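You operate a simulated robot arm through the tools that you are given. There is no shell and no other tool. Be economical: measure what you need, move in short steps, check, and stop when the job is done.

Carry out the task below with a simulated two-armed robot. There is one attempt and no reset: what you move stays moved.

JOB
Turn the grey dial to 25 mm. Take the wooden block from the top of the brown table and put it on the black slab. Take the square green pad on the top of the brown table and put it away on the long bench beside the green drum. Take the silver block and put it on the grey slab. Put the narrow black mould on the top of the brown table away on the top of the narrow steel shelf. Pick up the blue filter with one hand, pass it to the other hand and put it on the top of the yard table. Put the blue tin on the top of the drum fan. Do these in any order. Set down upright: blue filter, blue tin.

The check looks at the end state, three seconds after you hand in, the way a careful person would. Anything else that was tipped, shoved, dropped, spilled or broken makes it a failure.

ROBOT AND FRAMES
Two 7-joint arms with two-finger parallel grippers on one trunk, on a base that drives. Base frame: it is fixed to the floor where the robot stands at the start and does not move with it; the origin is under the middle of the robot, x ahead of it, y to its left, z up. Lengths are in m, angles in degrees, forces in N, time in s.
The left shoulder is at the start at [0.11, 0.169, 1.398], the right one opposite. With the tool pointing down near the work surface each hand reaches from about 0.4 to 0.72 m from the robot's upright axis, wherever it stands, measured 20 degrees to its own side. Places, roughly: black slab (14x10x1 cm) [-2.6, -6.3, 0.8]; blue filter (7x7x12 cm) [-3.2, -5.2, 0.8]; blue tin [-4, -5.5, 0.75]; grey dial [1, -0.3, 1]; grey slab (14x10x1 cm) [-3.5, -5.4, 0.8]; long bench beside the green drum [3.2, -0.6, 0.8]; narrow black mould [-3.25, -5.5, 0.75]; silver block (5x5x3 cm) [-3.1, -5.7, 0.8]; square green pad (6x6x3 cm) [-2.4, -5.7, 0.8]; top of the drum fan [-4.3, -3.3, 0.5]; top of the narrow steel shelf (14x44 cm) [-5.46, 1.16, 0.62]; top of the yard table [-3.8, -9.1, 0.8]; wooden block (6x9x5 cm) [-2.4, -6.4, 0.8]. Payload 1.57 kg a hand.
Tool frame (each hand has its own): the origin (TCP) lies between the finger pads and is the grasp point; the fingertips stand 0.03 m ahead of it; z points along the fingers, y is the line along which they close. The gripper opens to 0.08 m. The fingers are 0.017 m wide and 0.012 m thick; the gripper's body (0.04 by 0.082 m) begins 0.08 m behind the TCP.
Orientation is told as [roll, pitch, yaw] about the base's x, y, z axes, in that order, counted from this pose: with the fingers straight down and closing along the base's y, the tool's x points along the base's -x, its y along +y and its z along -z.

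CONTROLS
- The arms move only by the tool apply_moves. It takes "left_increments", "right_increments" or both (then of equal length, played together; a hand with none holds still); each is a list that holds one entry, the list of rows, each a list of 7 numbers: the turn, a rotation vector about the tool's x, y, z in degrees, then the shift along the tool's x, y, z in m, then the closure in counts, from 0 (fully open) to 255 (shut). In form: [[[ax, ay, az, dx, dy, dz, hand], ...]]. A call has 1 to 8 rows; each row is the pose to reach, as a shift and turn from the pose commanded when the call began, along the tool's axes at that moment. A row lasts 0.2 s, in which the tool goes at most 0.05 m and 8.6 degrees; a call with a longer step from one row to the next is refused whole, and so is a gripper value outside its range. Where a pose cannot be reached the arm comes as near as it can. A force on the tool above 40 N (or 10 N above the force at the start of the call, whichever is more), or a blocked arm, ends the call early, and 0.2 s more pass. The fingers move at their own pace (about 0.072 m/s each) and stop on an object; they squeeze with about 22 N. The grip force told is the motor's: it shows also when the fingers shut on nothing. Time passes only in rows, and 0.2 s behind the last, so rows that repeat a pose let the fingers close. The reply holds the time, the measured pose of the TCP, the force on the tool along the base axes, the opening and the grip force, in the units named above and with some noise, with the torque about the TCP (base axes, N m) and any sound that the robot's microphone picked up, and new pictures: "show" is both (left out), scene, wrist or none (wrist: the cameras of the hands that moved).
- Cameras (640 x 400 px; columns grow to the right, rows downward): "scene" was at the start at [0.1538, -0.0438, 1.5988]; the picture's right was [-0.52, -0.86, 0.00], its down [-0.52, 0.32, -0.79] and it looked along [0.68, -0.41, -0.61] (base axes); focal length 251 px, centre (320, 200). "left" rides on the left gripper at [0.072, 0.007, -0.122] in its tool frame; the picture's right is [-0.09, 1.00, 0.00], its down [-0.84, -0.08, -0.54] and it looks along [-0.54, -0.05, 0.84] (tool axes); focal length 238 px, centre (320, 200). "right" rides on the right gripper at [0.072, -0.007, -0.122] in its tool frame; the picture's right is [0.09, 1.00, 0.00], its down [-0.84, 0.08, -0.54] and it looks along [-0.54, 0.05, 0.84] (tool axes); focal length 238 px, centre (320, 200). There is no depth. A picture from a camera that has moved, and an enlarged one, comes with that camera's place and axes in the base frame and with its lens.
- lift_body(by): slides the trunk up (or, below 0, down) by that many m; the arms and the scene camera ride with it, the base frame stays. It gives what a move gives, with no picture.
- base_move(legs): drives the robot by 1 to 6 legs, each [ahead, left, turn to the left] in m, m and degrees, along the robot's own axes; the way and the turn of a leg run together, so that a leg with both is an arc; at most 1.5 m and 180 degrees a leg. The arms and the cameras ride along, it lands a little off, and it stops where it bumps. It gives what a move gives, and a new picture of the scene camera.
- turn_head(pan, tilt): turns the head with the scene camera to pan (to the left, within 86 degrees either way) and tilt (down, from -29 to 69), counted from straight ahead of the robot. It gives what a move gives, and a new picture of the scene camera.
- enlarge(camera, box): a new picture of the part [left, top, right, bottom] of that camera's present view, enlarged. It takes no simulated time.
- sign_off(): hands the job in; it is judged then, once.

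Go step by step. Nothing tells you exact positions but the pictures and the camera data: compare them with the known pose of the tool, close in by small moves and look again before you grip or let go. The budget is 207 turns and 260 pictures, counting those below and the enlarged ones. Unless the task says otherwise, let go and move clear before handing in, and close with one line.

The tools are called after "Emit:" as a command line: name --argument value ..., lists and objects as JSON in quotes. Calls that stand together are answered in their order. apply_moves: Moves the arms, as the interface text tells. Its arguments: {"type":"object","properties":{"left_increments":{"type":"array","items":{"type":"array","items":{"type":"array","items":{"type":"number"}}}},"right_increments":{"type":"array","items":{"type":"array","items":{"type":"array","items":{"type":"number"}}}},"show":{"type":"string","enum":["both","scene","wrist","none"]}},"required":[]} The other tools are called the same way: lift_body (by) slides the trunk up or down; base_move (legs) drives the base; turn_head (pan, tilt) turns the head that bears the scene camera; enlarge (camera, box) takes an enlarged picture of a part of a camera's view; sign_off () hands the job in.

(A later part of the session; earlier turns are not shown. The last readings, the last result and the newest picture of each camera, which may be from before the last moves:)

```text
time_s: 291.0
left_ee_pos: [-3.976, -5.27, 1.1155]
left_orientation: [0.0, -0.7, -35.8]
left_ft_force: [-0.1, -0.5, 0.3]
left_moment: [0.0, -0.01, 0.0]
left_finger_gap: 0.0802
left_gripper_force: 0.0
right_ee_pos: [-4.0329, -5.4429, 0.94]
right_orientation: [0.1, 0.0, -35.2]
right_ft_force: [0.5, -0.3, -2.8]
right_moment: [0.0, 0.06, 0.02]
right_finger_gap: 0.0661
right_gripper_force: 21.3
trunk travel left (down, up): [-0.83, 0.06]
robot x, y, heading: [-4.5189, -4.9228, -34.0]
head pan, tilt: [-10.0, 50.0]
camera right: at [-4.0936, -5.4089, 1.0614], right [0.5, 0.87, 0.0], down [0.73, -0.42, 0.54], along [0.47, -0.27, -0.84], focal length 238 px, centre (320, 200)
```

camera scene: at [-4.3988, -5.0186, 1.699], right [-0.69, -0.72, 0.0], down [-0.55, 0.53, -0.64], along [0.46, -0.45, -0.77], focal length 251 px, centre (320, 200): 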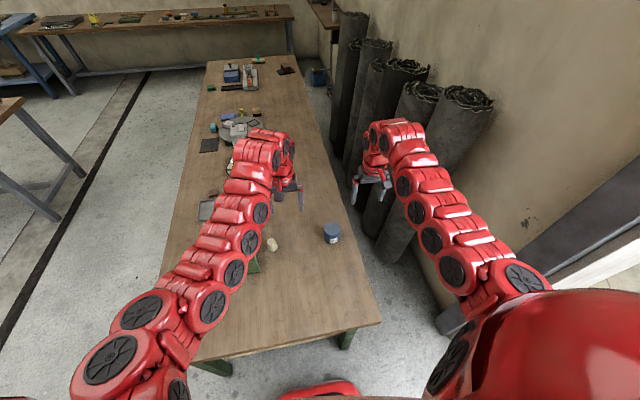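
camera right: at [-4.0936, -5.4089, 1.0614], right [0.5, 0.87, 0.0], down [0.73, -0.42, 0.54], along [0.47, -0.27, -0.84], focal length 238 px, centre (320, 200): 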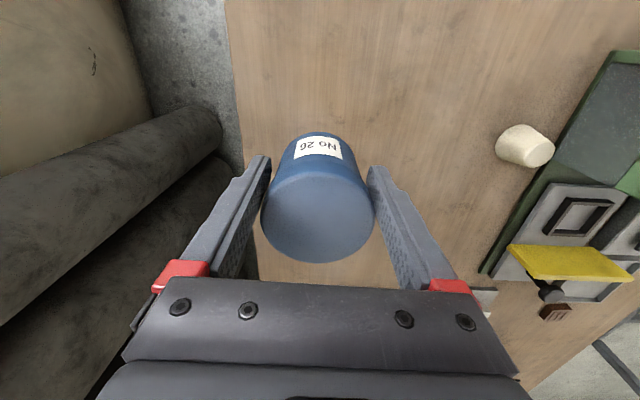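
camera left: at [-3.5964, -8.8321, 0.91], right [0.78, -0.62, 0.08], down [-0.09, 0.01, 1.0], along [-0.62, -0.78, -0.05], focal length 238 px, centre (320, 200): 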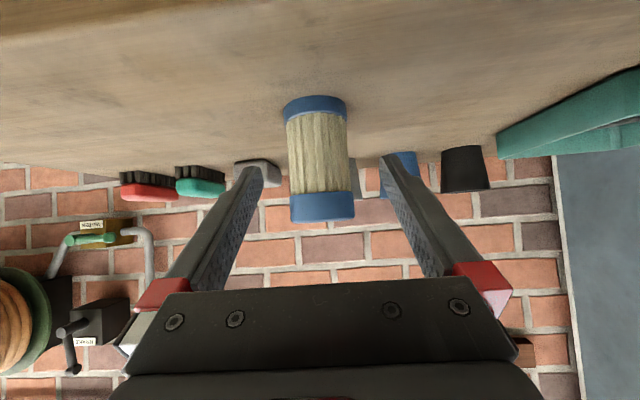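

Tin is held upright. Back out, turn left to face the drum-fan pile and look.

Emit:
base_move --legs '[[-0.4, 0, 0], [0, 0, 90]]'

Emit:
turn_head --pan 10 --tilt 45

```text
time_s: 297.3
left_ee_pos: [-4.4998, -4.1572, 1.1158]
left_orientation: [0.0, -0.8, 53.6]
left_ft_force: [0.8, 0.1, -0.1]
left_moment: [0.0, -0.04, 0.05]
left_finger_gap: 0.0799
left_gripper_force: 0.0
right_ee_pos: [-4.3261, -4.2163, 0.9388]
right_orientation: [0.0, 0.1, 54.4]
right_ft_force: [0.7, 0.9, -1.9]
right_moment: [-0.02, 0.05, 0.03]
right_finger_gap: 0.0655
right_gripper_force: 21.9
trunk travel left (down, up): [-0.83, 0.06]
robot x, y, heading: [-4.8492, -4.7, 55.8]
head pan, tilt: [-10.0, 50.0]
camera scene: at [-4.7537, -4.577, 1.6989], right [0.71, -0.7, 0.0], down [-0.54, -0.55, -0.64], along [0.45, 0.46, -0.77], focal length 251 px, centre (320, 200)
```

scene: 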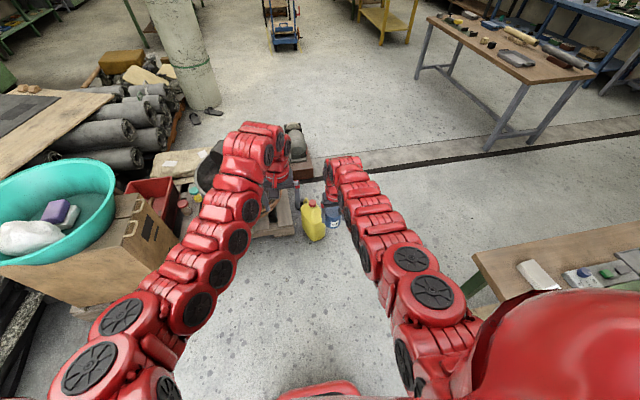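

```text
time_s: 298.1
left_ee_pos: [-4.4997, -4.1565, 1.1152]
left_orientation: [0.2, -0.7, 53.6]
left_ft_force: [-0.5, 0.4, 0.7]
left_moment: [-0.02, -0.01, 0.02]
left_finger_gap: 0.0799
left_gripper_force: 0.1
right_ee_pos: [-4.3262, -4.216, 0.9394]
right_orientation: [0.0, 0.2, 54.5]
right_ft_force: [0.7, 0.3, -1.9]
right_moment: [-0.05, 0.06, -0.02]
right_finger_gap: 0.0656
right_gripper_force: 22.1
trunk travel left (down, up): [-0.83, 0.06]
robot x, y, heading: [-4.8535, -4.6982, 55.5]
head pan, tilt: [10.0, 45.0]
camera scene: at [-4.774, -4.558, 1.7058], right [0.91, -0.41, 0.0], down [-0.29, -0.64, -0.71], along [0.29, 0.64, -0.71], focal length 251 px, centre (320, 200)
```

scene: 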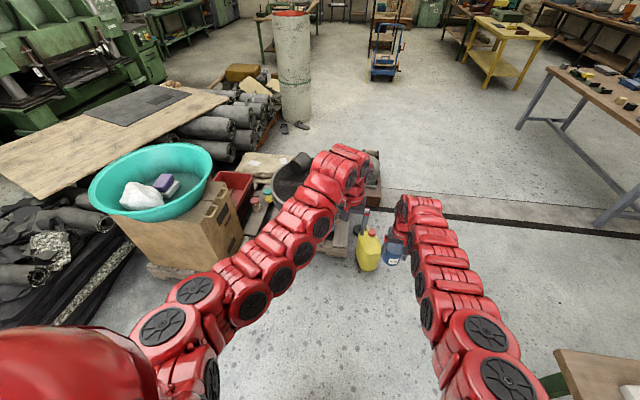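

The fan lies behind the left arm at about [-4.3, -3.3]. I'll slide left 0.5 and advance 0.6, then look again.

Emit:
base_move --legs '[[0, 0.5, 0], [0.6, 0, 0]]'

Emit:
turn_head --pan -12 --tilt 60

```text
time_s: 304.1
left_ee_pos: [-4.597, -3.3866, 1.1139]
left_orientation: [0.0, -0.7, 54.5]
left_ft_force: [-0.2, -0.6, -0.2]
left_moment: [0.01, 0.0, -0.06]
left_finger_gap: 0.0799
left_gripper_force: 0.0
right_ee_pos: [-4.423, -3.4431, 0.9391]
right_orientation: [-0.2, 0.2, 55.3]
right_ft_force: [-0.1, 0.5, -1.8]
right_moment: [-0.02, 0.05, 0.01]
right_finger_gap: 0.0653
right_gripper_force: 22.3
trunk travel left (down, up): [-0.83, 0.06]
robot x, y, heading: [-4.9405, -3.9317, 56.6]
head pan, tilt: [10.0, 45.0]
stopped in leg 2: the robot was blocked; the commanded pose is now the measured one
camera scene: at [-4.8642, -3.7901, 1.7057], right [0.92, -0.4, 0.0], down [-0.28, -0.65, -0.71], along [0.28, 0.65, -0.71], focal length 251 px, centre (320, 200)
```

scene: 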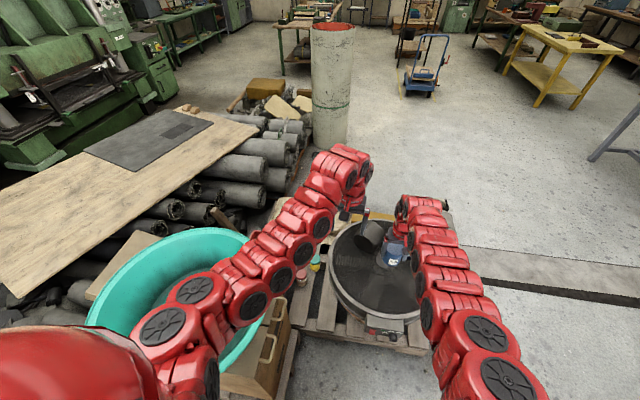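

```text
time_s: 305.0
left_ee_pos: [-4.5974, -3.3862, 1.115]
left_orientation: [0.1, -0.6, 54.5]
left_ft_force: [0.4, -0.1, 0.0]
left_moment: [0.01, -0.01, 0.0]
left_finger_gap: 0.0802
left_gripper_force: 0.1
right_ee_pos: [-4.4239, -3.4426, 0.94]
right_orientation: [0.0, 0.1, 55.3]
right_ft_force: [-0.7, -0.7, -3.5]
right_moment: [-0.02, 0.0, -0.01]
right_finger_gap: 0.0654
right_gripper_force: 22.0
trunk travel left (down, up): [-0.83, 0.06]
robot x, y, heading: [-4.9448, -3.9344, 56.6]
head pan, tilt: [-12.0, 60.0]
camera scene: at [-4.8503, -3.8189, 1.6864], right [0.7, -0.71, 0.0], down [-0.62, -0.61, -0.5], along [0.36, 0.35, -0.87], focal length 251 px, centre (320, 200)
```

scene: 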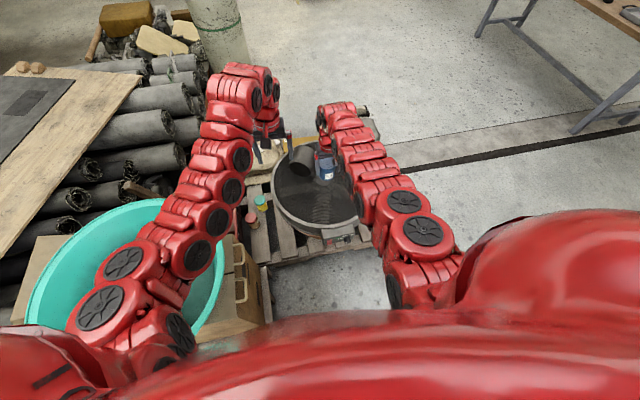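

I touched something again (probably the box by the pallet). Back off a few cm; then view the fan top with the right wrist camera.

Emit:
base_move --legs '[[-0.06, -0.03, 0]]'

Emit:
apply_moves --right_increments '[[[0, 0, 0, 0, 0, 0, 255]]]' --show "wrist"

Emit:
turn_head --pan 35 --tilt 60

```text
time_s: 306.0
left_ee_pos: [-4.6062, -3.4499, 1.1134]
left_orientation: [0.2, -0.4, 54.7]
left_ft_force: [0.4, -0.4, -0.5]
left_moment: [-0.01, -0.01, 0.02]
left_finger_gap: 0.0803
left_gripper_force: 0.1
right_ee_pos: [-4.4322, -3.5048, 0.9389]
right_orientation: [0.0, 0.2, 55.4]
right_ft_force: [0.3, -0.3, -2.6]
right_moment: [-0.06, 0.03, -0.03]
right_finger_gap: 0.0655
right_gripper_force: 21.8
trunk travel left (down, up): [-0.83, 0.06]
robot x, y, heading: [-4.9495, -4.0013, 56.4]
head pan, tilt: [-12.0, 60.0]
camera scene: at [-4.8577, -3.881, 1.686], right [0.7, -0.71, 0.0], down [-0.62, -0.61, -0.5], along [0.36, 0.35, -0.87], focal length 251 px, centre (320, 200)
```

scene: 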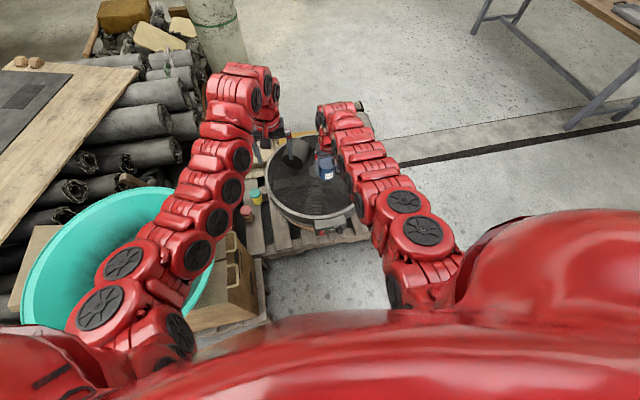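

```text
time_s: 306.4
left_ee_pos: [-4.6066, -3.4496, 1.1127]
left_orientation: [0.1, -0.4, 54.7]
left_ft_force: [-0.7, 0.3, 0.0]
left_moment: [-0.03, 0.03, -0.01]
left_finger_gap: 0.0802
left_gripper_force: 0.1
right_ee_pos: [-4.4321, -3.5058, 0.9379]
right_orientation: [0.0, 0.2, 55.4]
right_ft_force: [0.0, -0.7, -1.9]
right_moment: [-0.07, 0.05, 0.0]
right_finger_gap: 0.0656
right_gripper_force: 22.5
trunk travel left (down, up): [-0.83, 0.06]
robot x, y, heading: [-4.9496, -3.9973, 56.5]
head pan, tilt: [-12.0, 60.0]
camera right: at [-4.4659, -3.5691, 1.0598], right [-0.87, 0.49, 0.0], down [0.41, 0.74, 0.54], along [0.26, 0.47, -0.84], focal length 238 px, centre (320, 200)
```

right: 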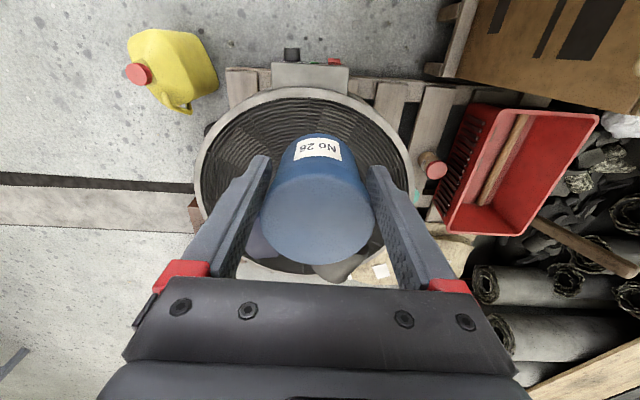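

```text
time_s: 307.5
left_ee_pos: [-4.6056, -3.4512, 1.1156]
left_orientation: [0.1, -0.6, 54.6]
left_ft_force: [-1.0, -0.7, 0.0]
left_moment: [0.04, 0.02, 0.0]
left_finger_gap: 0.0802
left_gripper_force: 0.1
right_ee_pos: [-4.432, -3.5066, 0.9387]
right_orientation: [0.1, 0.2, 55.4]
right_ft_force: [0.4, -0.4, -3.2]
right_moment: [-0.05, 0.03, -0.01]
right_finger_gap: 0.0655
right_gripper_force: 22.0
trunk travel left (down, up): [-0.83, 0.06]
robot x, y, heading: [-4.9512, -4.0002, 56.4]
head pan, tilt: [35.0, 60.0]
camera scene: at [-4.9074, -3.8639, 1.6863], right [1.0, 0.03, 0.0], down [0.02, -0.87, -0.5], along [-0.01, 0.5, -0.87], focal length 251 px, centre (320, 200)
```

scene: 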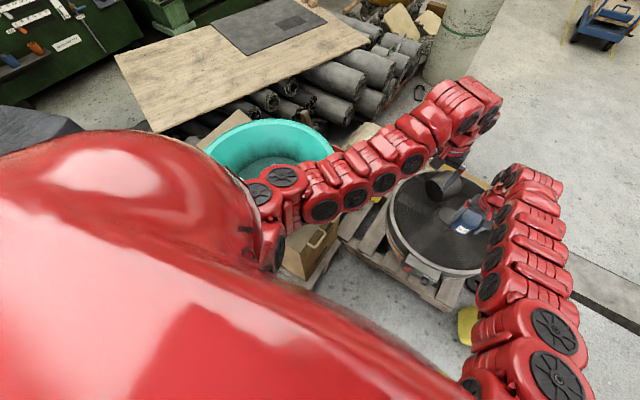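

Shift right 0.15 to clear the box, advance 0.26; then move the left hand aside.

Emit:
base_move --legs '[[0, -0.15, 0], [0.26, 0, 0]]'

Emit:
apply_moves --left_increments '[[[0, 0, 0, 0, 0.04, 0, 0], [0, 0, 0, 0, 0.08, 0, 0], [0, 0, 0, 0, 0.12, 0, 0], [0, 0, 0, 0, 0.16, 0, 0], [0, 0, 0, 0, 0.2, 0, 0], [0, 0, 0, 0, 0.2, 0, 0]]]' --show "none"

Emit:
turn_head --pan 0 --tilt 60

```text
time_s: 310.4
left_ee_pos: [-4.341, -3.3167, 1.1158]
left_orientation: [0.1, -0.6, 54.6]
left_ft_force: [-0.2, -0.7, 0.1]
left_moment: [0.02, -0.02, -0.02]
left_finger_gap: 0.08
left_gripper_force: 0.0
right_ee_pos: [-4.1663, -3.3722, 0.9401]
right_orientation: [0.0, 0.1, 55.4]
right_ft_force: [-0.3, 0.0, -1.7]
right_moment: [-0.03, 0.03, 0.0]
right_finger_gap: 0.0655
right_gripper_force: 22.2
trunk travel left (down, up): [-0.83, 0.06]
robot x, y, heading: [-4.6863, -3.862, 56.6]
head pan, tilt: [35.0, 60.0]
camera scene: at [-4.6424, -3.7299, 1.6865], right [1.0, 0.03, 0.0], down [0.02, -0.87, -0.5], along [-0.01, 0.5, -0.87], focal length 251 px, centre (320, 200)
```

scene: 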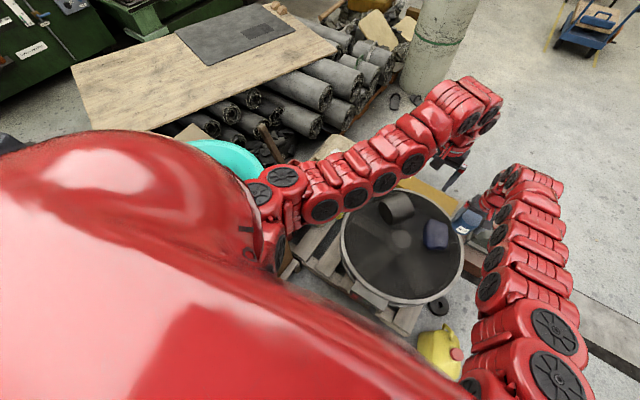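

```text
time_s: 311.8
left_ee_pos: [-4.4951, -3.2112, 1.1128]
left_orientation: [0.4, -0.9, 54.9]
left_ft_force: [-0.3, -0.7, 0.5]
left_moment: [0.02, 0.01, -0.01]
left_finger_gap: 0.0801
left_gripper_force: 0.1
left hand out of reach, approached as far as the arm can: row 5, 6
right_ee_pos: [-4.1665, -3.3717, 0.9383]
right_orientation: [0.1, 0.2, 55.4]
right_ft_force: [0.5, -0.4, -2.0]
right_moment: [-0.06, 0.04, -0.01]
right_finger_gap: 0.0652
right_gripper_force: 22.5
trunk travel left (down, up): [-0.83, 0.06]
robot x, y, heading: [-4.6858, -3.8668, 56.4]
head pan, tilt: [35.0, 60.0]
```

```text
time_s: 312.8
left_ee_pos: [-4.4954, -3.2112, 1.1128]
left_orientation: [0.4, -0.8, 54.9]
left_ft_force: [0.3, -0.3, 0.1]
left_moment: [0.0, 0.02, -0.02]
left_finger_gap: 0.0805
left_gripper_force: 0.0
right_ee_pos: [-4.1656, -3.3717, 0.9396]
right_orientation: [0.0, 0.1, 55.4]
right_ft_force: [-0.1, 0.4, -1.4]
right_moment: [-0.01, 0.04, 0.0]
right_finger_gap: 0.0652
right_gripper_force: 21.9
trunk travel left (down, up): [-0.83, 0.06]
robot x, y, heading: [-4.6822, -3.8628, 56.6]
head pan, tilt: [0.0, 60.0]
camera scene: at [-4.6031, -3.7399, 1.6864], right [0.83, -0.55, 0.0], down [-0.48, -0.72, -0.5], along [0.28, 0.42, -0.87], focal length 251 px, centre (320, 200)
```

scene: 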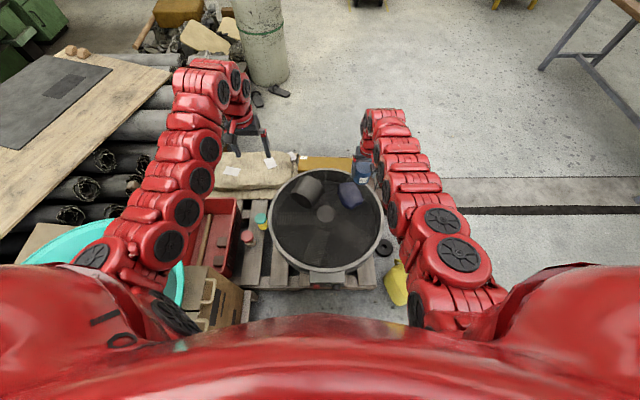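

Emit:
enlarge --camera "scene" --box '[255, 150, 405, 290]'

```text
2.86 times, centred on (330, 220) of scene
camera zoom: at [-4.6031, -3.7399, 1.6864], right [0.83, -0.55, 0.0], down [-0.48, -0.72, -0.5], along [0.28, 0.42, -0.87], focal length 716 px, centre (291, 143)
```

zoom: 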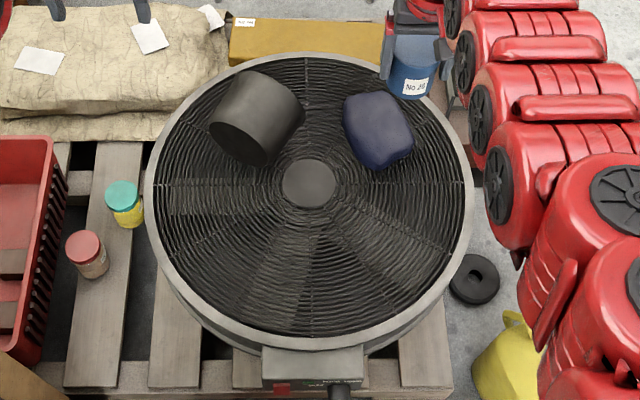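

Clear front half of the grille: target about [-4.30, -3.38]. Move the right hand over it.

Emit:
apply_moves --right_increments '[[[0, 0, 0, 0.02, 0.03, 0, 255], [0, 0, 0, 0.045, 0.06, 0, 255], [0, 0, 0, 0.065, 0.085, 0, 255], [0, 0, 0, 0.083, 0.106, 0, 255], [0, 0, 0, 0.083, 0.106, 0, 255]]]' --show "none"

Emit:
lift_body --by -0.28

Emit:
apply_moves --right_increments '[[[0, 0, 0, 0, 0, 0, 255]]]'

```text
time_s: 314.0
left_ee_pos: [-4.4958, -3.2117, 1.1116]
left_orientation: [0.3, -0.8, 54.9]
left_ft_force: [0.3, -0.4, 0.1]
left_moment: [0.0, 0.0, 0.04]
left_finger_gap: 0.0801
left_gripper_force: 0.1
right_ee_pos: [-4.3009, -3.3786, 0.9369]
right_orientation: [0.1, 0.1, 55.3]
right_ft_force: [-0.1, -0.6, -2.3]
right_moment: [0.02, 0.03, -0.01]
right_finger_gap: 0.0653
right_gripper_force: 22.2
trunk travel left (down, up): [-0.83, 0.06]
robot x, y, heading: [-4.6845, -3.8656, 56.6]
head pan, tilt: [0.0, 60.0]
```

```text
time_s: 316.8
left_ee_pos: [-4.4956, -3.2111, 0.8331]
left_orientation: [0.3, -0.8, 55.0]
left_ft_force: [-0.2, 0.1, -0.1]
left_moment: [-0.01, 0.01, 0.01]
left_finger_gap: 0.08
left_gripper_force: 0.1
right_ee_pos: [-4.3013, -3.379, 0.6575]
right_orientation: [0.1, 0.1, 55.3]
right_ft_force: [0.0, 0.1, -2.2]
right_moment: [-0.01, 0.0, 0.01]
right_finger_gap: 0.0652
right_gripper_force: 21.9
trunk travel left (down, up): [-0.55, 0.34]
robot x, y, heading: [-4.6814, -3.8625, 56.6]
head pan, tilt: [0.0, 60.0]
```

```text
time_s: 317.2
left_ee_pos: [-4.4949, -3.212, 0.8321]
left_orientation: [0.3, -0.8, 54.9]
left_ft_force: [0.1, -0.1, -0.7]
left_moment: [-0.01, 0.0, 0.01]
left_finger_gap: 0.08
left_gripper_force: 0.1
right_ee_pos: [-4.3016, -3.3781, 0.6581]
right_orientation: [0.0, 0.1, 55.4]
right_ft_force: [0.2, -0.1, -2.6]
right_moment: [-0.05, 0.05, -0.01]
right_finger_gap: 0.0654
right_gripper_force: 21.8
trunk travel left (down, up): [-0.55, 0.34]
robot x, y, heading: [-4.683, -3.8665, 56.6]
head pan, tilt: [0.0, 60.0]
camera scene: at [-4.6034, -3.74, 1.4064], right [0.83, -0.55, 0.0], down [-0.48, -0.72, -0.5], along [0.28, 0.42, -0.87], focal length 251 px, centre (320, 200)
camera right: at [-4.335, -3.4426, 0.7791], right [-0.87, 0.49, 0.0], down [0.41, 0.73, 0.54], along [0.26, 0.47, -0.84], focal length 238 px, centre (320, 200)
```

scene: 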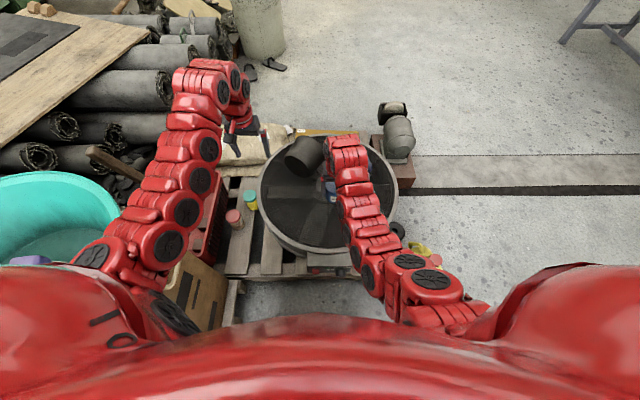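
right: 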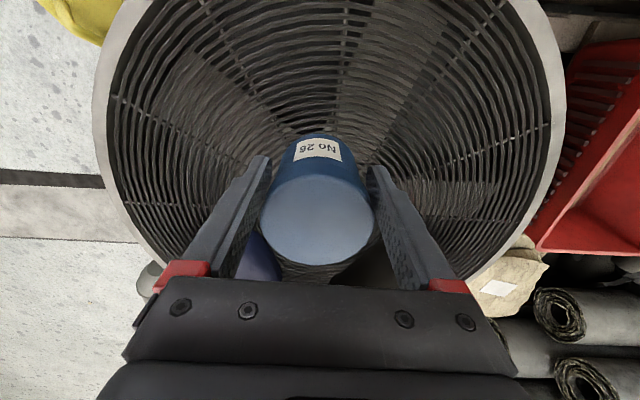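

Position good: tin ~14 cm in front of the hub. Lower with trunk, then creep to contact.

Emit:
lift_body --by -0.075

Emit:
apply_moves --right_increments '[[[0, 0, 0, 0, 0, 0.003, 255], [0, 0, 0, 0, 0, 0.006, 255], [0, 0, 0, 0, 0, 0.009, 255]]]' --show "wrist"

```text
time_s: 318.3
left_ee_pos: [-4.4953, -3.2112, 0.7572]
left_orientation: [0.2, -0.9, 54.9]
left_ft_force: [0.2, 0.1, -0.4]
left_moment: [0.0, -0.04, -0.05]
left_finger_gap: 0.0801
left_gripper_force: 0.2
right_ee_pos: [-4.3019, -3.3787, 0.5815]
right_orientation: [0.0, 0.1, 55.4]
right_ft_force: [-0.2, 0.7, -1.8]
right_moment: [-0.06, 0.04, 0.02]
right_finger_gap: 0.0653
right_gripper_force: 21.9
trunk travel left (down, up): [-0.475, 0.415]
robot x, y, heading: [-4.6848, -3.86, 56.7]
head pan, tilt: [0.0, 60.0]
```

```text
time_s: 319.1
left_ee_pos: [-4.4953, -3.2105, 0.7579]
left_orientation: [0.3, -0.8, 54.9]
left_ft_force: [-0.1, 1.1, -0.4]
left_moment: [-0.04, -0.01, 0.01]
left_finger_gap: 0.08
left_gripper_force: 0.0
right_ee_pos: [-4.3022, -3.3791, 0.5722]
right_orientation: [0.0, 0.1, 55.5]
right_ft_force: [-0.4, -0.6, -1.8]
right_moment: [-0.02, -0.01, -0.01]
right_finger_gap: 0.0652
right_gripper_force: 22.0
trunk travel left (down, up): [-0.475, 0.415]
robot x, y, heading: [-4.6828, -3.8635, 56.7]
head pan, tilt: [0.0, 60.0]
camera right: at [-4.3358, -3.4425, 0.6949], right [-0.87, 0.49, 0.0], down [0.41, 0.73, 0.54], along [0.26, 0.47, -0.84], focal length 238 px, centre (320, 200)
```

right: 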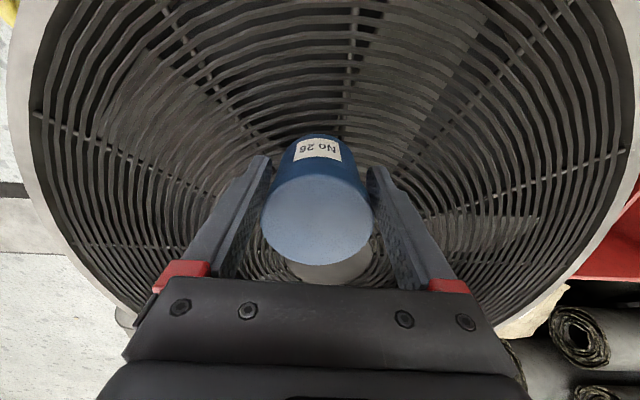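

Emit:
apply_moves --right_increments '[[[0, 0, 0, 0, 0, 0.004, 255], [0, 0, 0, 0, 0, 0.008, 255], [0, 0, 0, 0, 0, 0.012, 255], [0, 0, 0, 0, 0, 0.016, 255], [0, 0, 0, 0, 0, 0.02, 255], [0, 0, 0, 0, 0, 0.024, 255]]]' --show "none"

```text
time_s: 320.5
left_ee_pos: [-4.4962, -3.2097, 0.7559]
left_orientation: [0.2, -0.8, 54.9]
left_ft_force: [-0.9, -0.1, 0.0]
left_moment: [0.03, 0.0, -0.03]
left_finger_gap: 0.0801
left_gripper_force: 0.0
right_ee_pos: [-4.3009, -3.3796, 0.5472]
right_orientation: [0.0, 0.2, 55.4]
right_ft_force: [0.6, 1.0, -0.4]
right_moment: [-0.04, 0.0, 0.02]
right_finger_gap: 0.0
right_gripper_force: 21.6
trunk travel left (down, up): [-0.475, 0.415]
robot x, y, heading: [-4.6834, -3.8644, 56.5]
head pan, tilt: [0.0, 60.0]
```

The gap went to zero – the tin slipped out of the grip. Look immediately.

Emit:
apply_moves --right_increments '[[[0, 0, 0, 0, 0, 0, 255]]]'

```text
time_s: 320.9
left_ee_pos: [-4.4956, -3.2111, 0.7575]
left_orientation: [0.3, -0.8, 54.9]
left_ft_force: [0.2, 0.1, -0.5]
left_moment: [-0.03, 0.01, 0.01]
left_finger_gap: 0.0802
left_gripper_force: 0.1
right_ee_pos: [-4.3015, -3.379, 0.5481]
right_orientation: [0.0, 0.2, 55.4]
right_ft_force: [0.5, 0.2, -0.8]
right_moment: [0.03, -0.03, 0.0]
right_finger_gap: 0.0003
right_gripper_force: 20.8
trunk travel left (down, up): [-0.475, 0.415]
robot x, y, heading: [-4.6864, -3.8617, 56.3]
head pan, tilt: [0.0, 60.0]
camera scene: at [-4.6035, -3.7401, 1.3313], right [0.83, -0.55, 0.0], down [-0.48, -0.72, -0.5], along [0.28, 0.42, -0.87], focal length 251 px, centre (320, 200)
camera right: at [-4.335, -3.4425, 0.6709], right [-0.87, 0.49, 0.0], down [0.41, 0.73, 0.54], along [0.26, 0.47, -0.84], focal length 238 px, centre (320, 200)
```

scene: 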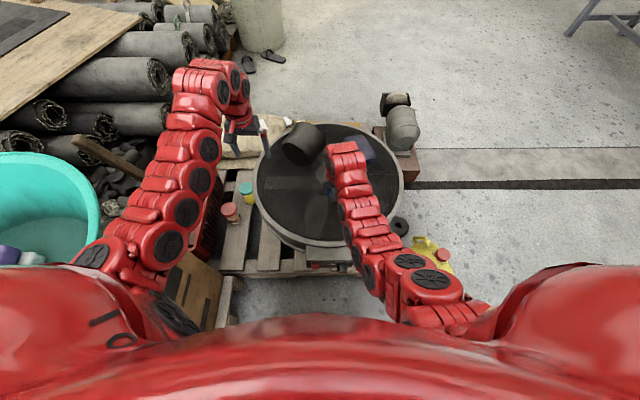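
right: 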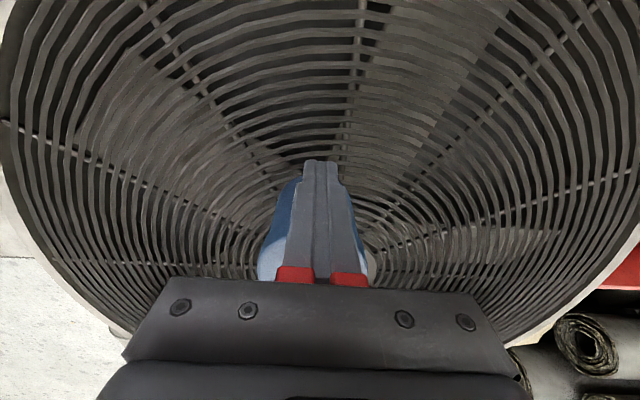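

The tin slid forward out of the jaws but seems still standing on the fan. Raise the hand straight up and look.

Emit:
apply_moves --right_increments '[[[0, 0, 0, 0.01, 0, -0.02, 255], [0, 0, 0, 0.02, 0, -0.06, 255], [0, 0, 0, 0.02, 0, -0.1, 255], [0, 0, 0, 0.02, 0, -0.14, 0], [0, 0, 0, 0.02, 0, -0.18, 0], [0, 0, 0, 0.02, 0, -0.18, 0]]]' --show "wrist"

```text
time_s: 322.3
left_ee_pos: [-4.4965, -3.2118, 0.7582]
left_orientation: [0.2, -0.7, 54.9]
left_ft_force: [-0.5, 0.0, -0.3]
left_moment: [0.0, 0.02, -0.02]
left_finger_gap: 0.0799
left_gripper_force: 0.1
right_ee_pos: [-4.306, -3.3771, 0.7062]
right_orientation: [0.0, 0.1, 55.3]
right_ft_force: [-0.8, 0.9, 0.5]
right_moment: [-0.03, 0.0, -0.03]
right_finger_gap: 0.0802
right_gripper_force: 0.0
right hand out of reach, approached as far as the arm can: row 4, 5, 6
trunk travel left (down, up): [-0.475, 0.415]
robot x, y, heading: [-4.6876, -3.864, 56.4]
head pan, tilt: [0.0, 60.0]
camera right: at [-4.3391, -3.441, 0.8289], right [-0.87, 0.49, 0.0], down [0.41, 0.73, 0.54], along [0.27, 0.47, -0.84], focal length 238 px, centre (320, 200)
```

right: 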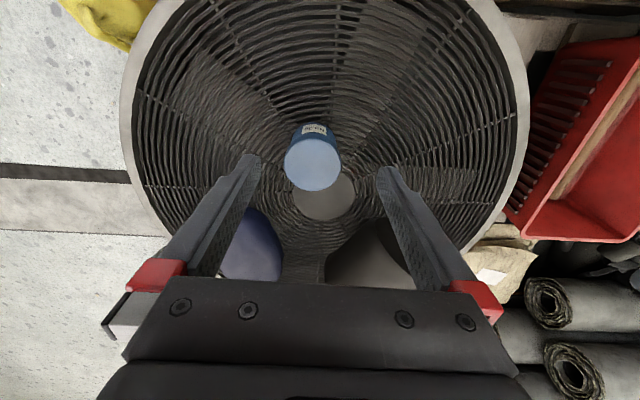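

Emit:
enlarge --camera "right" --box '[255, 100, 385, 225]'

Emit:
lift_body --by 0.3

Emit:
turn_head --pan 0 --tilt 55

```text
3.20 times, centred on (320, 162) of right
camera zoom: at [-4.3391, -3.441, 0.8289], right [-0.87, 0.49, 0.0], down [0.41, 0.73, 0.54], along [0.27, 0.47, -0.84], focal length 763 px, centre (320, 320)
```

zoom: 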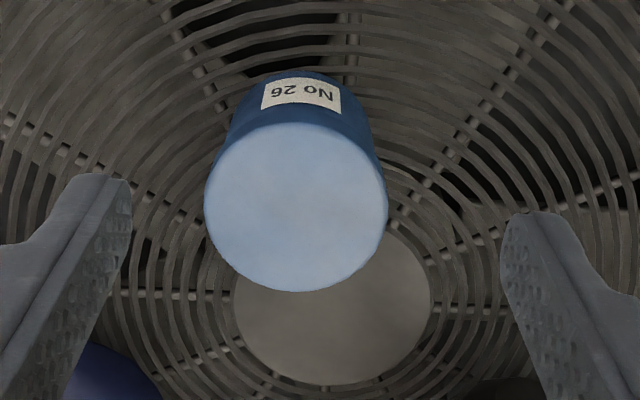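

```text
time_s: 325.3
left_ee_pos: [-4.4958, -3.2112, 1.0581]
left_orientation: [0.3, -0.9, 54.9]
left_ft_force: [0.1, 0.5, 0.0]
left_moment: [-0.01, 0.01, 0.02]
left_finger_gap: 0.0798
left_gripper_force: 0.0
right_ee_pos: [-4.3061, -3.3776, 1.0063]
right_orientation: [0.0, 0.1, 55.5]
right_ft_force: [1.1, 0.0, 0.0]
right_moment: [-0.01, -0.03, 0.01]
right_finger_gap: 0.08
right_gripper_force: 0.0
trunk travel left (down, up): [-0.775, 0.115]
robot x, y, heading: [-4.6883, -3.8665, 56.4]
head pan, tilt: [0.0, 60.0]
```

```text
time_s: 326.0
left_ee_pos: [-4.4966, -3.2121, 1.0577]
left_orientation: [0.3, -0.8, 55.0]
left_ft_force: [0.1, -0.8, 0.0]
left_moment: [0.02, -0.02, -0.01]
left_finger_gap: 0.0801
left_gripper_force: 0.0
right_ee_pos: [-4.3061, -3.3777, 1.0067]
right_orientation: [0.1, 0.1, 55.3]
right_ft_force: [-0.4, 0.0, 0.1]
right_moment: [0.01, -0.03, 0.05]
right_finger_gap: 0.0799
right_gripper_force: 0.1
trunk travel left (down, up): [-0.775, 0.115]
robot x, y, heading: [-4.683, -3.8669, 56.8]
head pan, tilt: [0.0, 55.0]
camera scene: at [-4.6005, -3.7355, 1.6374], right [0.83, -0.55, 0.0], down [-0.45, -0.68, -0.57], along [0.32, 0.48, -0.82], focal length 251 px, centre (320, 200)
```

scene: 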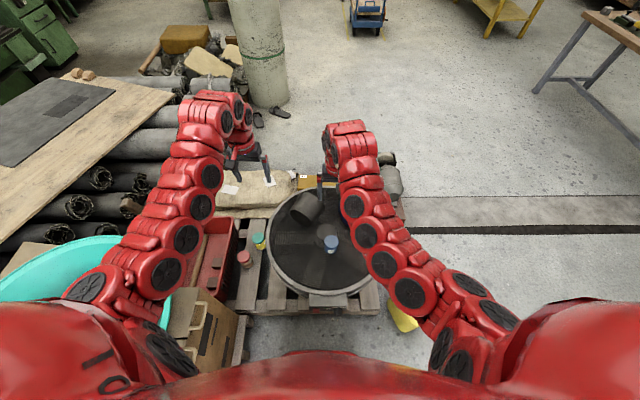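

The tin stands upright on the fan. Now retrace the path to the front of the brown table, passing between the jug and the table corner.

Emit:
base_move --legs '[[-0.45, 0, 1.5], [0, -0.55, 0], [0.36, -0.2, 0], [0.36, -0.2, 0], [0.4, 0, 0]]'

Emit:
base_move --legs '[[0, 0, -90], [0, 0, -90]]'

```text
time_s: 337.9
left_ee_pos: [-3.3628, -3.1339, 1.0571]
left_orientation: [0.3, -0.8, 56.9]
left_ft_force: [-0.5, 0.6, -0.7]
left_moment: [-0.01, 0.0, 0.0]
left_finger_gap: 0.08
left_gripper_force: 0.1
right_ee_pos: [-3.1667, -3.2933, 1.0066]
right_orientation: [0.1, 0.1, 57.4]
right_ft_force: [0.6, 0.6, -0.1]
right_moment: [0.0, 0.0, 0.0]
right_finger_gap: 0.0801
right_gripper_force: 0.1
trunk travel left (down, up): [-0.775, 0.115]
robot x, y, heading: [-3.5264, -3.7944, 58.4]
head pan, tilt: [0.0, 55.0]
camera scene: at [-3.4498, -3.6618, 1.6375], right [0.85, -0.52, 0.0], down [-0.43, -0.7, -0.57], along [0.3, 0.49, -0.82], focal length 251 px, centre (320, 200)
```

scene: 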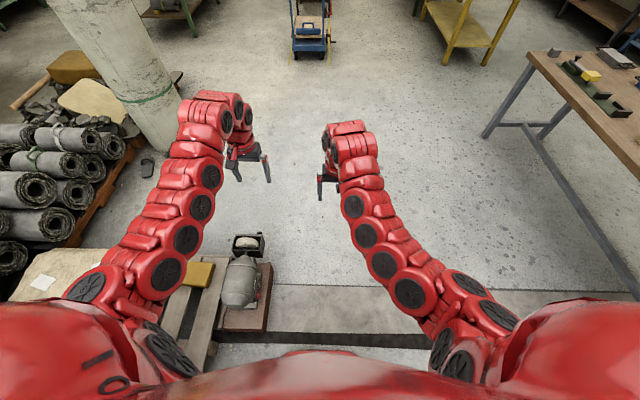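

```text
time_s: 345.9
left_ee_pos: [-3.7004, -4.4493, 1.0586]
left_orientation: [0.2, -0.8, -123.7]
left_ft_force: [0.2, -0.7, -0.2]
left_moment: [0.0, 0.02, 0.02]
left_finger_gap: 0.0799
left_gripper_force: 0.0
right_ee_pos: [-3.8934, -4.2886, 1.0067]
right_orientation: [0.0, 0.2, -123.2]
right_ft_force: [0.0, 0.5, -0.3]
right_moment: [-0.02, 0.05, 0.01]
right_finger_gap: 0.0799
right_gripper_force: 0.1
trunk travel left (down, up): [-0.775, 0.115]
robot x, y, heading: [-3.5287, -3.7916, -121.9]
head pan, tilt: [0.0, 55.0]
camera scene: at [-3.6101, -3.9205, 1.6375], right [-0.85, 0.53, 0.0], down [0.43, 0.69, -0.57], along [-0.3, -0.49, -0.82], focal length 251 px, centre (320, 200)
```

scene: 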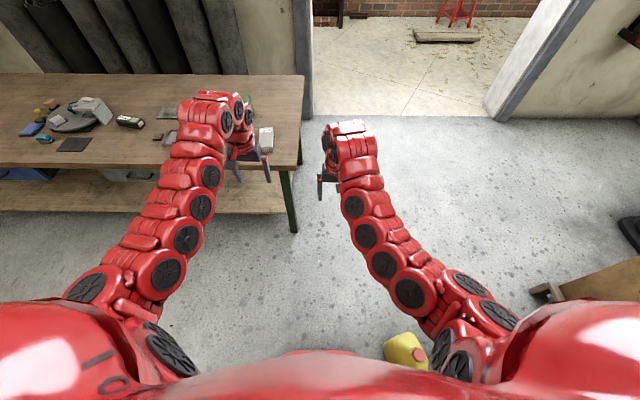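

Slide left 1.2 m and advance to reach the "50 sec" mould with the right hand.

Emit:
base_move --legs '[[0, 1.2, 0], [0.6, 0, 0]]'

Emit:
apply_moves --right_increments '[[[0, 0, 0, 0, 0, 0, 0]]]' --show "wrist"

```text
time_s: 354.9
left_ee_pos: [-2.9974, -5.5778, 1.0585]
left_orientation: [0.3, -0.8, -123.4]
left_ft_force: [-0.1, -0.1, 0.4]
left_moment: [0.0, 0.01, 0.0]
left_finger_gap: 0.0802
left_gripper_force: 0.1
right_ee_pos: [-3.1926, -5.419, 1.0062]
right_orientation: [-0.1, 0.1, -122.9]
right_ft_force: [0.1, -0.2, -0.7]
right_moment: [0.0, -0.02, 0.0]
right_finger_gap: 0.0801
right_gripper_force: 0.0
trunk travel left (down, up): [-0.775, 0.115]
robot x, y, heading: [-2.8311, -4.9212, -121.9]
head pan, tilt: [0.0, 55.0]
camera scene: at [-2.9101, -5.0493, 1.6375], right [-0.85, 0.53, 0.0], down [0.43, 0.7, -0.57], along [-0.3, -0.49, -0.82], focal length 251 px, centre (320, 200)
```

scene: 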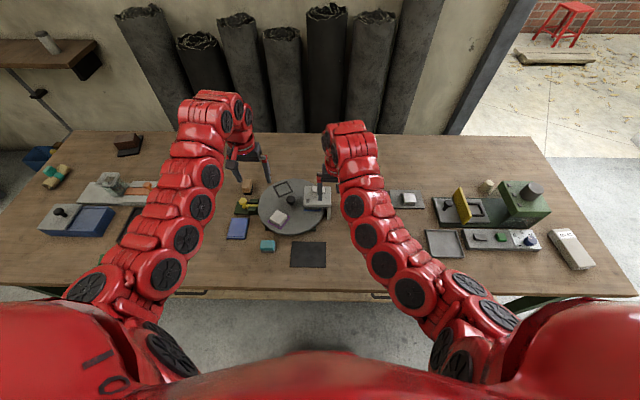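

```text
time_s: 355.3
left_ee_pos: [-2.998, -5.5787, 1.0582]
left_orientation: [0.4, -0.8, -123.4]
left_ft_force: [-0.8, 0.1, 0.2]
left_moment: [-0.03, 0.03, -0.02]
left_finger_gap: 0.0801
left_gripper_force: 0.0
right_ee_pos: [-3.1925, -5.4178, 1.0079]
right_orientation: [0.1, 0.1, -122.9]
right_ft_force: [0.2, 0.9, -0.5]
right_moment: [-0.01, -0.01, 0.0]
right_finger_gap: 0.0802
right_gripper_force: 0.0
trunk travel left (down, up): [-0.775, 0.115]
robot x, y, heading: [-2.8287, -4.9215, -122.0]
head pan, tilt: [0.0, 55.0]
camera right: at [-3.1578, -5.3559, 1.1288], right [0.89, -0.46, 0.0], down [-0.39, -0.74, 0.54], along [-0.25, -0.48, -0.84], focal length 238 px, centre (320, 200)
```

right: 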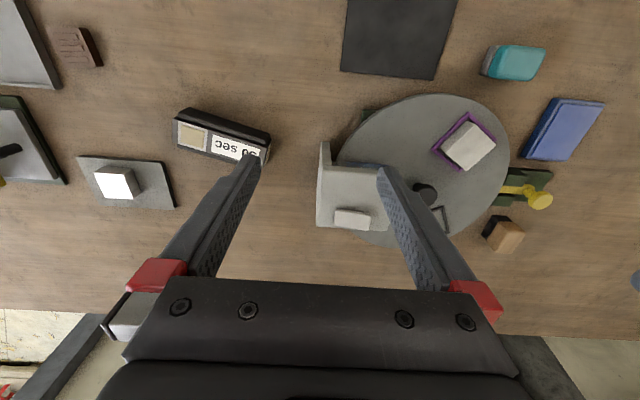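

Mould centre about [-3.345, -5.393], long axis at -45.5°. Move above it while rotating the right hand +77°.

Emit:
apply_moves --right_increments '[[[0, 0, -8.5, -0.008, -0.018, 0, 0], [0, 0, -17, -0.016, -0.036, 0, 0], [0, 0, -25.5, -0.024, -0.054, 0, 0], [0, 0, -34, -0.032, -0.072, 0, 0], [0, 0, -42.5, -0.04, -0.09, 0.01, 0], [0, 0, -51, -0.048, -0.108, 0.02, 0], [0, 0, -59.5, -0.055, -0.126, 0.03, 0], [0, 0, -68, -0.061, -0.142, 0.04, 0]]]' --show "none"

Emit:
apply_moves --right_increments '[[[0, 0, -5, 0, 0, 0.01, 0], [0, 0, -9.4, 0, 0, 0.02, 0], [0, 0, -9.4, 0, 0, 0.02, 0]]]' --show "wrist"

```text
time_s: 357.1
left_ee_pos: [-2.9988, -5.5779, 1.057]
left_orientation: [0.4, -0.9, -123.4]
left_ft_force: [0.1, 1.8, -0.6]
left_moment: [0.0, -0.02, 0.01]
left_finger_gap: 0.0802
left_gripper_force: 0.1
right_ee_pos: [-3.3461, -5.3915, 0.9655]
right_orientation: [0.3, 0.1, -54.8]
right_ft_force: [0.0, 0.1, -0.1]
right_moment: [0.0, 0.0, 0.01]
right_finger_gap: 0.0799
right_gripper_force: 0.1
trunk travel left (down, up): [-0.775, 0.115]
robot x, y, heading: [-2.8283, -4.9237, -121.8]
head pan, tilt: [0.0, 55.0]
```

```text
time_s: 357.9
left_ee_pos: [-2.9963, -5.5798, 1.0578]
left_orientation: [0.4, -0.7, -123.3]
left_ft_force: [-1.1, 0.1, 0.3]
left_moment: [0.05, 0.01, 0.04]
left_finger_gap: 0.0799
left_gripper_force: 0.0
right_ee_pos: [-3.3453, -5.3944, 0.9466]
right_orientation: [0.1, -0.1, -45.6]
right_ft_force: [-0.1, -0.2, 0.2]
right_moment: [0.03, 0.02, 0.0]
right_finger_gap: 0.0798
right_gripper_force: 0.1
trunk travel left (down, up): [-0.775, 0.115]
robot x, y, heading: [-2.8329, -4.9207, -121.6]
head pan, tilt: [0.0, 55.0]
camera right: at [-3.3992, -5.3477, 1.0685], right [0.65, 0.76, 0.0], down [0.64, -0.54, 0.54], along [0.42, -0.35, -0.84], focal length 238 px, centre (320, 200)
```

right: 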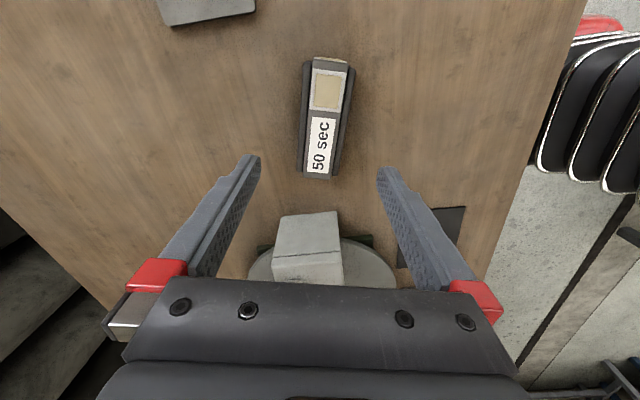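

Emit:
apply_moves --right_increments '[[[0, 0, 0, 0.002, 0.009, 0.03, 0], [0, 0, 0, 0.002, 0.009, 0.07, 0], [0, 0, 0, 0.002, 0.009, 0.1, 0], [0, 0, 0, 0.002, 0.009, 0.1, 0]]]' --show "wrist"

```text
time_s: 358.9
left_ee_pos: [-2.9973, -5.5786, 1.0576]
left_orientation: [0.4, -0.8, -123.4]
left_ft_force: [0.3, 0.4, -0.3]
left_moment: [0.0, -0.02, -0.02]
left_finger_gap: 0.08
left_gripper_force: 0.0
right_ee_pos: [-3.3407, -5.3851, 0.8467]
right_orientation: [0.1, 0.0, -45.5]
right_ft_force: [0.4, 0.0, 0.1]
right_moment: [-0.02, 0.0, -0.01]
right_finger_gap: 0.0802
right_gripper_force: 0.0
trunk travel left (down, up): [-0.775, 0.115]
robot x, y, heading: [-2.8303, -4.9207, -121.8]
head pan, tilt: [0.0, 55.0]
camera right: at [-3.3936, -5.3395, 0.9684], right [0.65, 0.76, 0.0], down [0.64, -0.54, 0.54], along [0.42, -0.35, -0.84], focal length 238 px, centre (320, 200)
```

right: 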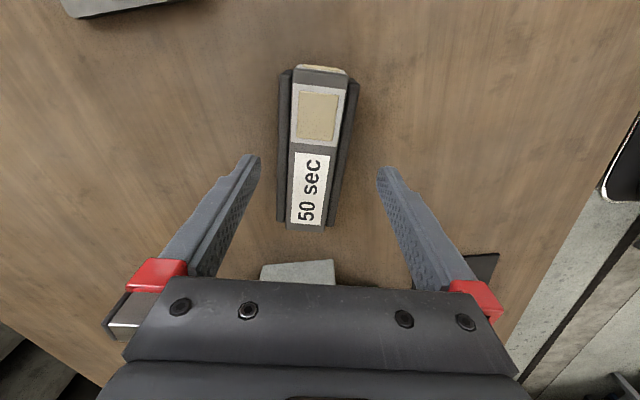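

Emit:
apply_moves --right_increments '[[[0, 0, 0, 0.005, -0.005, 0.02, 0], [0, 0, 0, 0.005, -0.005, 0.045, 0], [0, 0, 0, 0.005, -0.005, 0.06, 0], [0, 0, 0, 0.005, -0.005, 0.06, 0], [0, 0, 0, 0.005, -0.005, 0.06, 255], [0, 0, 0, 0.005, -0.005, 0.06, 255], [0, 0, 0, 0.005, -0.005, 0.06, 255]]]' --show "wrist"

```text
time_s: 360.5
left_ee_pos: [-2.9972, -5.5784, 1.059]
left_orientation: [0.4, -0.9, -123.4]
left_ft_force: [-1.2, -0.2, 0.2]
left_moment: [0.04, 0.01, 0.01]
left_finger_gap: 0.0797
left_gripper_force: 0.0
right_ee_pos: [-3.342, -5.3765, 0.7982]
right_orientation: [-0.2, 0.1, -45.4]
right_ft_force: [-0.3, -2.6, 23.2]
right_moment: [0.36, 0.11, -0.46]
right_finger_gap: 0.0541
right_gripper_force: 21.9
right hand out of reach, approached as far as the arm can: row 2, 3, 4, 5, 6, 7
trunk travel left (down, up): [-0.775, 0.115]
robot x, y, heading: [-2.8297, -4.9217, -122.0]
head pan, tilt: [0.0, 55.0]
camera right: at [-3.3945, -5.3306, 0.9202], right [0.65, 0.76, 0.0], down [0.64, -0.54, 0.54], along [0.41, -0.35, -0.84], focal length 238 px, centre (320, 200)
```

right: 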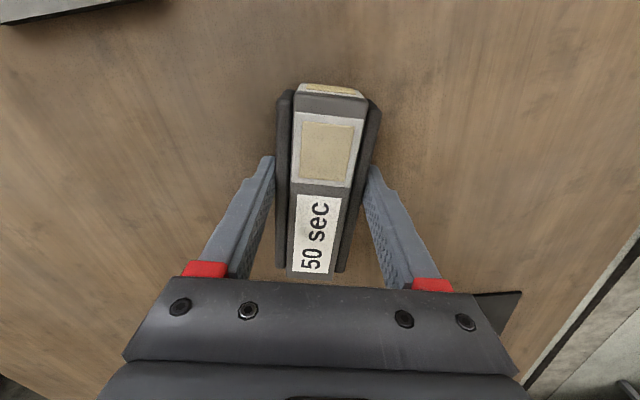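

Mould gripped. Lift with the trunk, then slide left to the green pad for the left hand.

Emit:
lift_body --by 0.11

Emit:
apply_moves --right_increments '[[[0, 0, 0, 0, 0, -0.04, 255], [0, 0, 0, 0, 0, -0.08, 255], [0, 0, 0, 0, 0, -0.1, 255], [0, 0, 0, 0, 0, -0.1, 255]]]' --show "wrist"

Emit:
base_move --legs '[[-0.06, 0, 0], [0, 0.57, 0]]'

```text
time_s: 361.9
left_ee_pos: [-2.9989, -5.5802, 1.1674]
left_orientation: [0.3, -0.7, -123.4]
left_ft_force: [-0.2, -0.1, 0.2]
left_moment: [0.0, 0.0, 0.0]
left_finger_gap: 0.0798
left_gripper_force: 0.0
right_ee_pos: [-3.3421, -5.3755, 0.9048]
right_orientation: [0.2, 0.0, -45.5]
right_ft_force: [0.7, -0.2, -6.0]
right_moment: [0.05, 0.07, 0.03]
right_finger_gap: 0.054
right_gripper_force: 21.8
trunk travel left (down, up): [-0.885, 0.005]
robot x, y, heading: [-2.832, -4.9262, -121.7]
head pan, tilt: [0.0, 55.0]
```

```text
time_s: 362.9
left_ee_pos: [-2.9985, -5.58, 1.1672]
left_orientation: [0.3, -0.8, -123.4]
left_ft_force: [0.2, -0.3, 0.6]
left_moment: [0.01, -0.01, 0.02]
left_finger_gap: 0.0802
left_gripper_force: 0.0
right_ee_pos: [-3.3427, -5.3759, 1.0051]
right_orientation: [0.1, 0.0, -45.5]
right_ft_force: [0.4, -0.5, -6.4]
right_moment: [0.04, 0.08, -0.03]
right_finger_gap: 0.0538
right_gripper_force: 22.0
trunk travel left (down, up): [-0.885, 0.005]
robot x, y, heading: [-2.827, -4.9194, -121.7]
head pan, tilt: [0.0, 55.0]
camera right: at [-3.3971, -5.3305, 1.1279], right [0.65, 0.76, 0.0], down [0.64, -0.54, 0.54], along [0.41, -0.35, -0.84], focal length 238 px, centre (320, 200)
```

right: 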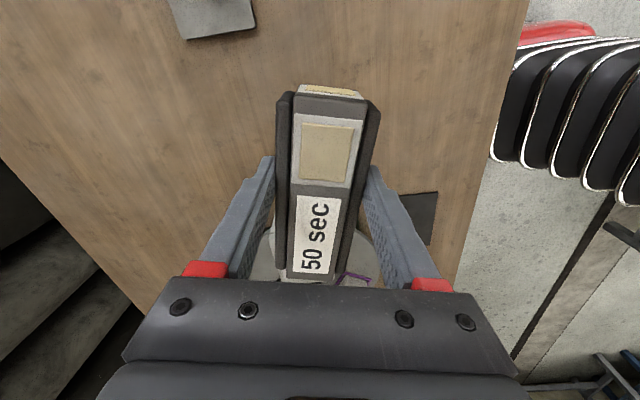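

```text
time_s: 366.7
left_ee_pos: [-2.4806, -5.8255, 1.167]
left_orientation: [0.4, -0.8, -122.7]
left_ft_force: [-0.5, 0.3, -0.6]
left_moment: [0.01, 0.01, 0.0]
left_finger_gap: 0.0802
left_gripper_force: 0.1
right_ee_pos: [-2.8265, -5.6267, 1.0055]
right_orientation: [0.3, 0.0, -44.9]
right_ft_force: [0.3, 0.5, -5.9]
right_moment: [0.03, 0.06, -0.02]
right_finger_gap: 0.0537
right_gripper_force: 21.7
trunk travel left (down, up): [-0.885, 0.005]
robot x, y, heading: [-2.3149, -5.1652, -121.2]
head pan, tilt: [0.0, 55.0]
camera scene: at [-2.3985, -5.2954, 1.7473], right [-0.86, 0.52, 0.0], down [0.42, 0.7, -0.57], along [-0.3, -0.49, -0.82], focal length 251 px, centre (320, 200)
```

scene: 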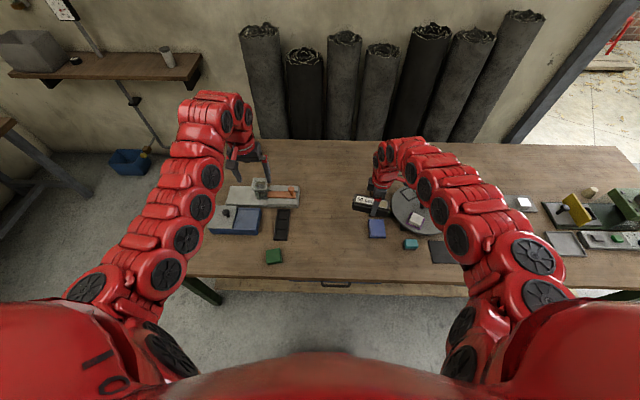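

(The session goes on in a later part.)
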